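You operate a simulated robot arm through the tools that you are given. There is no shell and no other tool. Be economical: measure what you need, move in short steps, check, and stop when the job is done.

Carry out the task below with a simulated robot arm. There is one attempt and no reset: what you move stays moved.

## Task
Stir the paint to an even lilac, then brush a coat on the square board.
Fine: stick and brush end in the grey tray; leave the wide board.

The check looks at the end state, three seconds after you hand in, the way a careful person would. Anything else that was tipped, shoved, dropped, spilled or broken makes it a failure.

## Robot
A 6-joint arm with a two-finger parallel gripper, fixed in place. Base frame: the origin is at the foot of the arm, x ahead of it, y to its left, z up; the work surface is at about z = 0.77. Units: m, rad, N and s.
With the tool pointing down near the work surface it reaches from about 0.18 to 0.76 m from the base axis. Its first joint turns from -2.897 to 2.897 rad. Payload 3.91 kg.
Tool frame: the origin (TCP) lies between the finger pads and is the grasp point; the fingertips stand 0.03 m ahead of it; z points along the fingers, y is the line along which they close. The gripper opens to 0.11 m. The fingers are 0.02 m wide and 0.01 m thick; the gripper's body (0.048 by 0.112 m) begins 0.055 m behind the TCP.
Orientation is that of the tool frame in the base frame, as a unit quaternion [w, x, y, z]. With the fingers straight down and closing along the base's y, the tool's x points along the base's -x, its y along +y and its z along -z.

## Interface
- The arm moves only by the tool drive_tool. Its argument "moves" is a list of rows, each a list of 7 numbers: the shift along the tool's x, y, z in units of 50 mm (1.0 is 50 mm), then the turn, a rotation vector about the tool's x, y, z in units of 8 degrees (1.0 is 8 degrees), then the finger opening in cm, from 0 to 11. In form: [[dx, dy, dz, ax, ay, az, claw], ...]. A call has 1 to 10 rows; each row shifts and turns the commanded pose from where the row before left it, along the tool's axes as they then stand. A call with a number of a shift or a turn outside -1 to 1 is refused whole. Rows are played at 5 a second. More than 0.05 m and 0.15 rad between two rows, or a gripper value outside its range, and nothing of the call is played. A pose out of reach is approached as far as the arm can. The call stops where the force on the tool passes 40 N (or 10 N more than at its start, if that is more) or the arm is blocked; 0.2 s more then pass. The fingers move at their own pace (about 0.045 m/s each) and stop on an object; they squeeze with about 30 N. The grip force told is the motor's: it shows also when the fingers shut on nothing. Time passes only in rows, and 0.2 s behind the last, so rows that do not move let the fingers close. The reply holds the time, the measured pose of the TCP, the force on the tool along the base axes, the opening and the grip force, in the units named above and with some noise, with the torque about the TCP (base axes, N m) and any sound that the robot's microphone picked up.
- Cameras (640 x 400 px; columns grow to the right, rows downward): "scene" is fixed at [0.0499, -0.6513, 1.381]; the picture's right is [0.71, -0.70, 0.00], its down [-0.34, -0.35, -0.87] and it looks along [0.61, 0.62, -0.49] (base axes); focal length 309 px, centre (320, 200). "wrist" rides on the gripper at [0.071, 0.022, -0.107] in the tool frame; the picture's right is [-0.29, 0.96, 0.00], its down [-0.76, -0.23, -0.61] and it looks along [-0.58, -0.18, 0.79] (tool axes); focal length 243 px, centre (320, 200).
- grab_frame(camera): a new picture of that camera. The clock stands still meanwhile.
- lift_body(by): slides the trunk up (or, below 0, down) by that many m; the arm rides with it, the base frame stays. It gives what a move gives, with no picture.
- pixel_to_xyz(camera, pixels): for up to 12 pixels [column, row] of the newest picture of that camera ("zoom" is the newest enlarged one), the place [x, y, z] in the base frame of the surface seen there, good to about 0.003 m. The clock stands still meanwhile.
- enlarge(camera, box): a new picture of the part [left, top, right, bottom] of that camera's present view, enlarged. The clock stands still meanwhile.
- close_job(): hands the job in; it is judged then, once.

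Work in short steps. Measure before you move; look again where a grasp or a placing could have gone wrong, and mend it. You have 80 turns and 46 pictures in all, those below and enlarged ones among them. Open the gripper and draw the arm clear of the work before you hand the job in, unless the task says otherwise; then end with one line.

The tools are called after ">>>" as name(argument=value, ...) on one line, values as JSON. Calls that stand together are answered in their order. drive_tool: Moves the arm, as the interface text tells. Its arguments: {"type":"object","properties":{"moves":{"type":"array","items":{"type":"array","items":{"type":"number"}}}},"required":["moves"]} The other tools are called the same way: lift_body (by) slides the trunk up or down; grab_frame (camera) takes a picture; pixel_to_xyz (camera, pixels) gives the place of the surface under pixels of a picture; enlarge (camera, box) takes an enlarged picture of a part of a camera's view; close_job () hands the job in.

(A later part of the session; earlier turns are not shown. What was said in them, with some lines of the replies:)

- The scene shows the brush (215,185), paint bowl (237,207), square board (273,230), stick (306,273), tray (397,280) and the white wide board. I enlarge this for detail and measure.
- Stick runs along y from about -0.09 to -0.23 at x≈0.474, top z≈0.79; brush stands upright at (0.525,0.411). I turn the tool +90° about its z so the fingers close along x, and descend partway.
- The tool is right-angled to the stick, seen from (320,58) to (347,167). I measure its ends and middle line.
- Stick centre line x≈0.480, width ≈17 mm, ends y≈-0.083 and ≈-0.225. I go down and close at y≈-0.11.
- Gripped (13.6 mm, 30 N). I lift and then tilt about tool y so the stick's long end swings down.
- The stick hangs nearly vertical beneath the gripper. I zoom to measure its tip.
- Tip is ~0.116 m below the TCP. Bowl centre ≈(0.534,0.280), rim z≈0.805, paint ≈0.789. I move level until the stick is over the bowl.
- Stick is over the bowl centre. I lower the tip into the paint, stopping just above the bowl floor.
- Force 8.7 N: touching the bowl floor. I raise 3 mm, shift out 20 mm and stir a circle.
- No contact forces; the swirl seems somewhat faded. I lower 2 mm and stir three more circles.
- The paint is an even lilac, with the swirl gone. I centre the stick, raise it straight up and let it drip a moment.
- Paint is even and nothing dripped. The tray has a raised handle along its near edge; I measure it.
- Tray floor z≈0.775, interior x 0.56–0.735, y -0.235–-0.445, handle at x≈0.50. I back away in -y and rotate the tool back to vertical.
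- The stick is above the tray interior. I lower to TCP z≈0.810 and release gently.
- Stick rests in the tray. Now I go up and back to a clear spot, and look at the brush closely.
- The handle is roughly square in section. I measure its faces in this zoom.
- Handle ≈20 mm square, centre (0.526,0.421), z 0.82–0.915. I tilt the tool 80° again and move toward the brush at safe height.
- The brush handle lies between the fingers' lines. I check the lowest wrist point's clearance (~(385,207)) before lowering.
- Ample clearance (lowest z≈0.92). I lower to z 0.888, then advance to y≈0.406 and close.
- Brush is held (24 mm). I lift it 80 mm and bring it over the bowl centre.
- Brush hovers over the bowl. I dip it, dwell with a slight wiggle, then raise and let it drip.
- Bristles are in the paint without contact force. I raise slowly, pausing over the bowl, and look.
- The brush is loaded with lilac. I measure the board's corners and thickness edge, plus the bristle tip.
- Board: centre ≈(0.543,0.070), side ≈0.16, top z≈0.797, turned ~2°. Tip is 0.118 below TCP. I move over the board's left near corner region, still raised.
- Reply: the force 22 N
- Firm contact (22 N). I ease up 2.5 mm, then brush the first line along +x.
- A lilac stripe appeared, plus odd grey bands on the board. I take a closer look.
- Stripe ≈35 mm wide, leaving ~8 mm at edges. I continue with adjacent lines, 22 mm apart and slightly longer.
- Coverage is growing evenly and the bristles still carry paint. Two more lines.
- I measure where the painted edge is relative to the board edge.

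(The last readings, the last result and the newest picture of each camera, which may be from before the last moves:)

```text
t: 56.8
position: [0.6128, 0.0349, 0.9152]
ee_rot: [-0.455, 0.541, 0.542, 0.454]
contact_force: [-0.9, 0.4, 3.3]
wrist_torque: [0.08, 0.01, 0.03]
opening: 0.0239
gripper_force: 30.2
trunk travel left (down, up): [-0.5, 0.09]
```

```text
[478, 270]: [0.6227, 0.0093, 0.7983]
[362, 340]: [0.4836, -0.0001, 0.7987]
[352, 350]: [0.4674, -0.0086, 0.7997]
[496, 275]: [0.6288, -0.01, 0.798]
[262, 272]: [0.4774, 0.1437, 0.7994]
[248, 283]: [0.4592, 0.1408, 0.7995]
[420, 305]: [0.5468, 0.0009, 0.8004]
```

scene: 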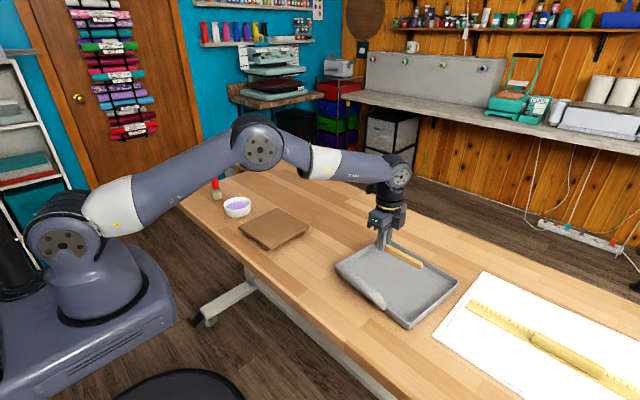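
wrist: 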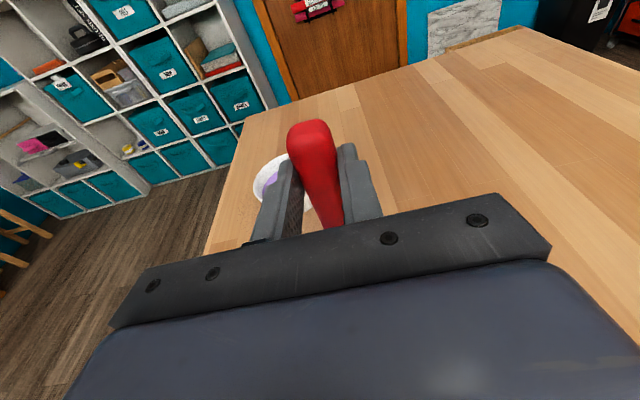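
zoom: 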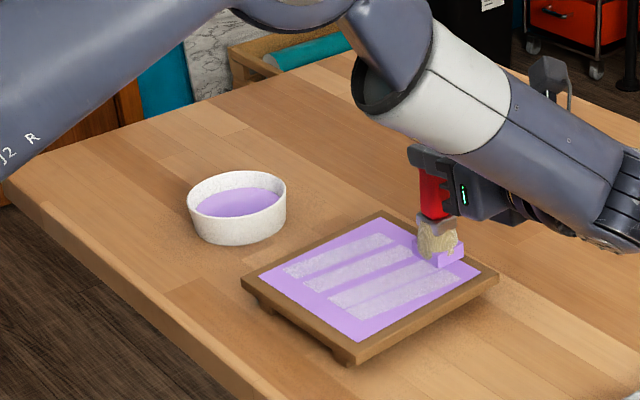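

Painted region ends ~10–15 mm from the right and near edges. I brush another line closer to the right edge and one along the near edge.

>>> drive_tool(moves=[[-0.077, 0.02, -0.433, 0, 0, 0, 0], [-0.003, -0.72, -0.02, 0, 0, 0, 0], [-0.003, -0.72, -0.02, 0, 0, 0, 0], [-0.003, -0.72, -0.02, 0, 0, 0, 0], [-0.003, -0.72, -0.02, 0, 0, 0, 0], [0.12, -0.03, 0.68, 0, 0, 0, 0], [0.12, -0.02, 0.68, 0, 0, 0, 0], [0.1, -0.02, 0.58, 0, 0, 0, 0]])

>>> enlarge(camera="scene", box=[200, 150, 320, 260])

```text
t: 58.6
position: [0.4659, 0.1066, 0.915]
ee_rot: [-0.454, 0.542, 0.542, 0.455]
contact_force: [0.3, 0.1, -0.8]
wrist_torque: [-0.02, -0.01, 0.04]
opening: 0.0236
gripper_force: 30.5
trunk travel left (down, up): [-0.5, 0.09]
```

```text
3.64 times, centred on (260, 205) of scene
```

zoom: 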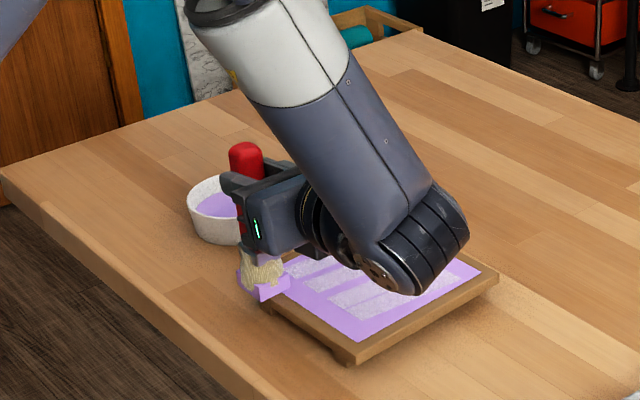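

The lilac field is a uniform inset, no longer growing. I move inward over the board, lift, and inspect.

>>> drive_tool(moves=[[0.4, 0.3, -0.07, 0, 0, 0, 0], [0.6, 0, -0.1, 0, 0, 0, 0], [0.6, 0, -0.1, 0, 0, 0, 0], [0.6, 0, -0.1, 0, 0, 0, 0], [0.6, 0, -0.1, 0, 0, 0, 0]])

>>> enlarge(camera="scene", box=[230, 190, 320, 260])

```text
t: 59.8
position: [0.4813, 0.1075, 1.0569]
ee_rot: [-0.455, 0.542, 0.541, 0.454]
contact_force: [0.3, 0.7, -0.6]
wrist_torque: [0.0, -0.04, -0.01]
opening: 0.0243
gripper_force: 30.1
trunk travel left (down, up): [-0.5, 0.09]
```

```text
5.71 times, centred on (275, 225) of scene
```

zoom: 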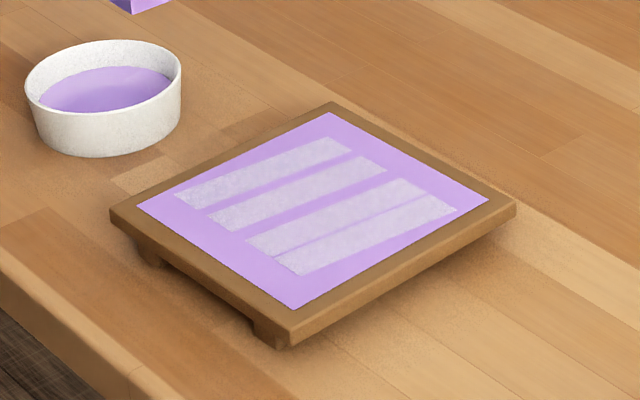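

The board has a uniform lilac coat. Now I move back with the brush and rotate it to horizontal, high above the table.

>>> drive_tool(moves=[[-0.139, 0, -0.788, 0, 0, 0, 0], [-0.139, 0, -0.788, 0, 0, 0, 0], [-0.139, 0, -0.788, 0, 0, 0, 0], [-0.139, 0, -0.788, 0, 0, 0, 0], [-0.139, 0, -0.788, 0, 0, 0, 0], [0, 0, 0, 0, 0, 0, 0]])

>>> drive_tool(moves=[[0, 0, 0, 0, -1, 0, 0], [0, 0, 0, 0, -1, 0, 0], [0, 0, 0, 0, -1, 0, 0], [0, 0, 0, 0, -1, 0, 0], [0, 0, 0, 0, -1, 0, 0], [0, 0, 0, 0, -1, 0, 0], [0, 0, 0, 0, -1, 0, 0], [0, 0, 0, 0, -1, 0, 0], [0, 0, 0, 0, -1, 0, 0], [0, 0, 0, 0, -1, 0, 0]])

>>> drive_tool(moves=[[0, 0, 0, 0, -0.625, 0, 0], [0, 0, 0, 0, -0.625, 0, 0], [-0.717, 0.5, 0.127, 0, 0, 0, 0], [-0.717, 0.5, 0.127, 0, 0, 0, 0], [-0.717, 0.5, 0.127, 0, 0, 0, 0], [-0.717, 0.5, 0.127, 0, 0, 0, 0], [-0.717, 0.5, 0.127, 0, 0, 0, 0], [0, 0, 0, 0, 0, 0, 0]])

>>> grab_frame(camera="scene")

```text
t: 61.2
position: [0.4816, -0.0933, 1.0579]
ee_rot: [-0.455, 0.542, 0.542, 0.454]
contact_force: [0.4, 0.1, -0.8]
wrist_torque: [-0.04, -0.02, 0.0]
opening: 0.0239
gripper_force: 29.9
trunk travel left (down, up): [-0.5, 0.09]
```

```text
t: 63.4
position: [0.481, -0.0917, 1.0578]
ee_rot: [0.002, 0.707, 0.707, 0.001]
contact_force: [-0.1, 1.0, 0.1]
wrist_torque: [0.0, 0.0, -0.02]
opening: 0.0239
gripper_force: 29.9
trunk travel left (down, up): [-0.5, 0.09]
```

```text
t: 65.2
position: [0.6055, -0.2746, 1.0574]
ee_rot: [0.062, 0.704, 0.705, -0.061]
contact_force: [-0.1, -0.5, 0.3]
wrist_torque: [0.01, 0.0, -0.01]
opening: 0.024
gripper_force: 30.5
trunk travel left (down, up): [-0.5, 0.09]
```

```text
15 pictures are left
```

scene: 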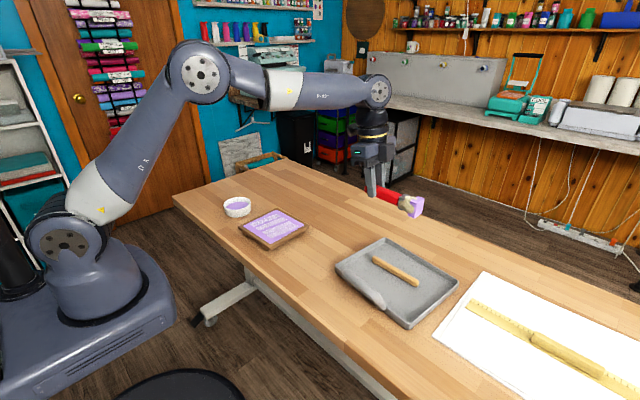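

Brush is horizontal, bristles toward -y. I descend to z≈0.85 and check.

>>> drive_tool(moves=[[0.144, 0, 0.816, 0, 0, 0, 0], [0.144, 0, 0.816, 0, 0, 0, 0], [0.144, 0, 0.816, 0, 0, 0, 0], [0.144, 0, 0.816, 0, 0, 0, 0], [0.144, 0, 0.816, 0, 0, 0, 0], [0, 0, 0, 0, 0, 0, 0]])

>>> enlarge(camera="scene", box=[325, 200, 485, 340])

```text
t: 66.6
position: [0.606, -0.2738, 0.85]
ee_rot: [0.062, 0.704, 0.705, -0.061]
contact_force: [0.1, 0.0, -0.1]
wrist_torque: [0.02, 0.0, 0.0]
opening: 0.024
gripper_force: 29.8
trunk travel left (down, up): [-0.5, 0.09]
```

```text
2.86 times, centred on (405, 270) of scene
```

zoom: 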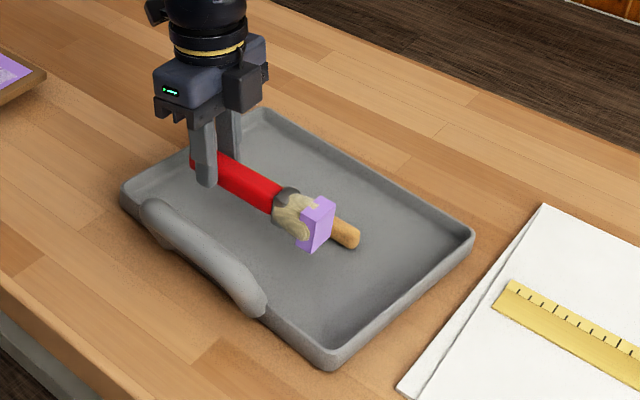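

Alignment with the tray is good and clear of the stick. I lower the last 37 mm gently, still holding.

>>> drive_tool(moves=[[0.053, 0, 0.3, 0, 0, 0, 0], [0.053, 0, 0.3, 0, 0, 0, 0], [0.018, 0, 0.1, 0, 0, 0, 0], [0, 0, 0, 0, 0, 0, 0]])

```text
t: 67.6
position: [0.6052, -0.2741, 0.8145]
ee_rot: [0.062, 0.704, 0.704, -0.061]
contact_force: [0.0, -0.6, -0.8]
wrist_torque: [0.03, 0.02, 0.0]
opening: 0.0238
gripper_force: 29.7
trunk travel left (down, up): [-0.5, 0.09]
```

No contact yet; I lower 2 mm more, open, and withdraw upward.

>>> drive_tool(moves=[[0.007, 0, 0.04, 0, 0, 0, 0], [0, 0, 0, 0, 0, 0, 0], [0, 0, 0, 0, 0, 0, 4], [0, 0, 0, 0, 0, 0, 4], [0, 0, 0, 0, 0, 0, 4], [-0.053, 0, -0.3, 0, 0, 0, 4], [-0.1, 0, -0.6, 0, 0, 0, 4], [-0.1, 0, -0.6, 0, 0, 0, 4], [-0.14, 0, -0.8, 0, 0, 0, 4], [-0.14, 0, -0.8, 0, 0, 0, 4]])

>>> enlarge(camera="scene", box=[325, 200, 485, 340])

>>> grab_frame(camera="scene")

```text
t: 69.8
position: [0.6069, -0.2736, 0.97]
ee_rot: [0.06, 0.705, 0.704, -0.062]
contact_force: [-0.9, -0.1, -0.3]
wrist_torque: [0.01, 0.0, 0.0]
opening: 0.0401
gripper_force: 0.0
trunk travel left (down, up): [-0.5, 0.09]
```

```text
2.86 times, centred on (405, 270) of scene
```

zoom: 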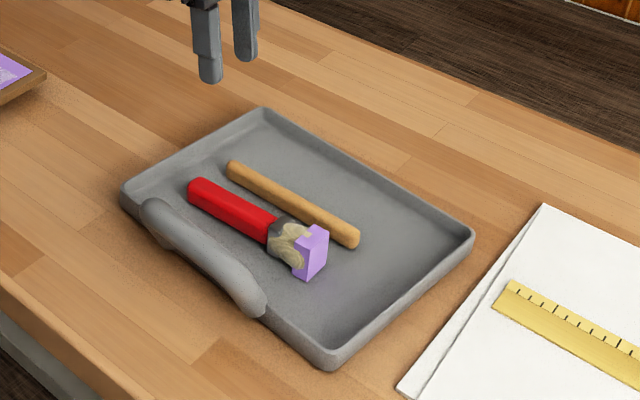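

```text
12 pictures are left
```

scene: 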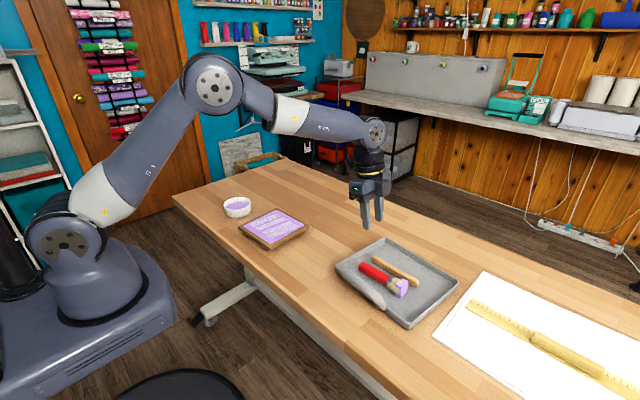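

Both tools rest in the tray. I raise the arm clear, open the gripper and take a last look at board and bowl.

>>> drive_tool(moves=[[0, 0, -0.8, 0, 0, 0, 8], [0, 0, -0.8, 0, 0, 0, 8], [0, 0, -0.8, 0, 0, 0, 8], [0, 0, 0, 0, 0, 0, 8]])

>>> enlarge(camera="scene", box=[210, 180, 320, 260])

```text
t: 70.8
position: [0.6057, -0.2529, 1.0885]
ee_rot: [0.061, 0.704, 0.705, -0.061]
contact_force: [-0.1, 0.1, -0.4]
wrist_torque: [0.01, -0.01, 0.01]
opening: 0.0798
gripper_force: 0.1
trunk travel left (down, up): [-0.5, 0.09]
```

```text
5.00 times, centred on (265, 220) of scene
```

zoom: 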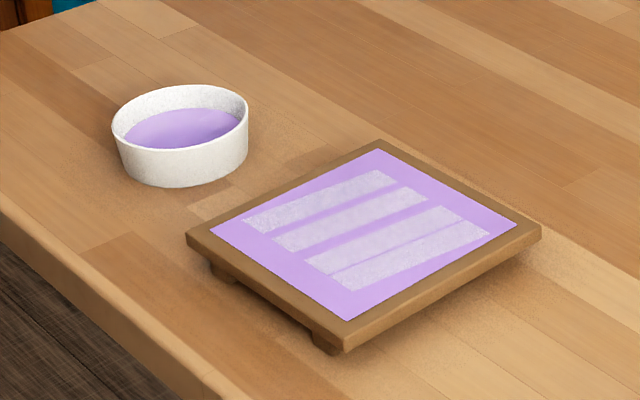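

The board shows a full lilac coat, the paint is even, and nothing else has moved. I hand in.

>>> close_job()

```text
The job is handed in.
```

I stirred the paint to an even lilac and brushed a lilac coat on the square board, leaving a bare border of about 10–18 mm and some lighter bands in the coat; the stick and brush are in the grey tray, and the wide board is untouched.
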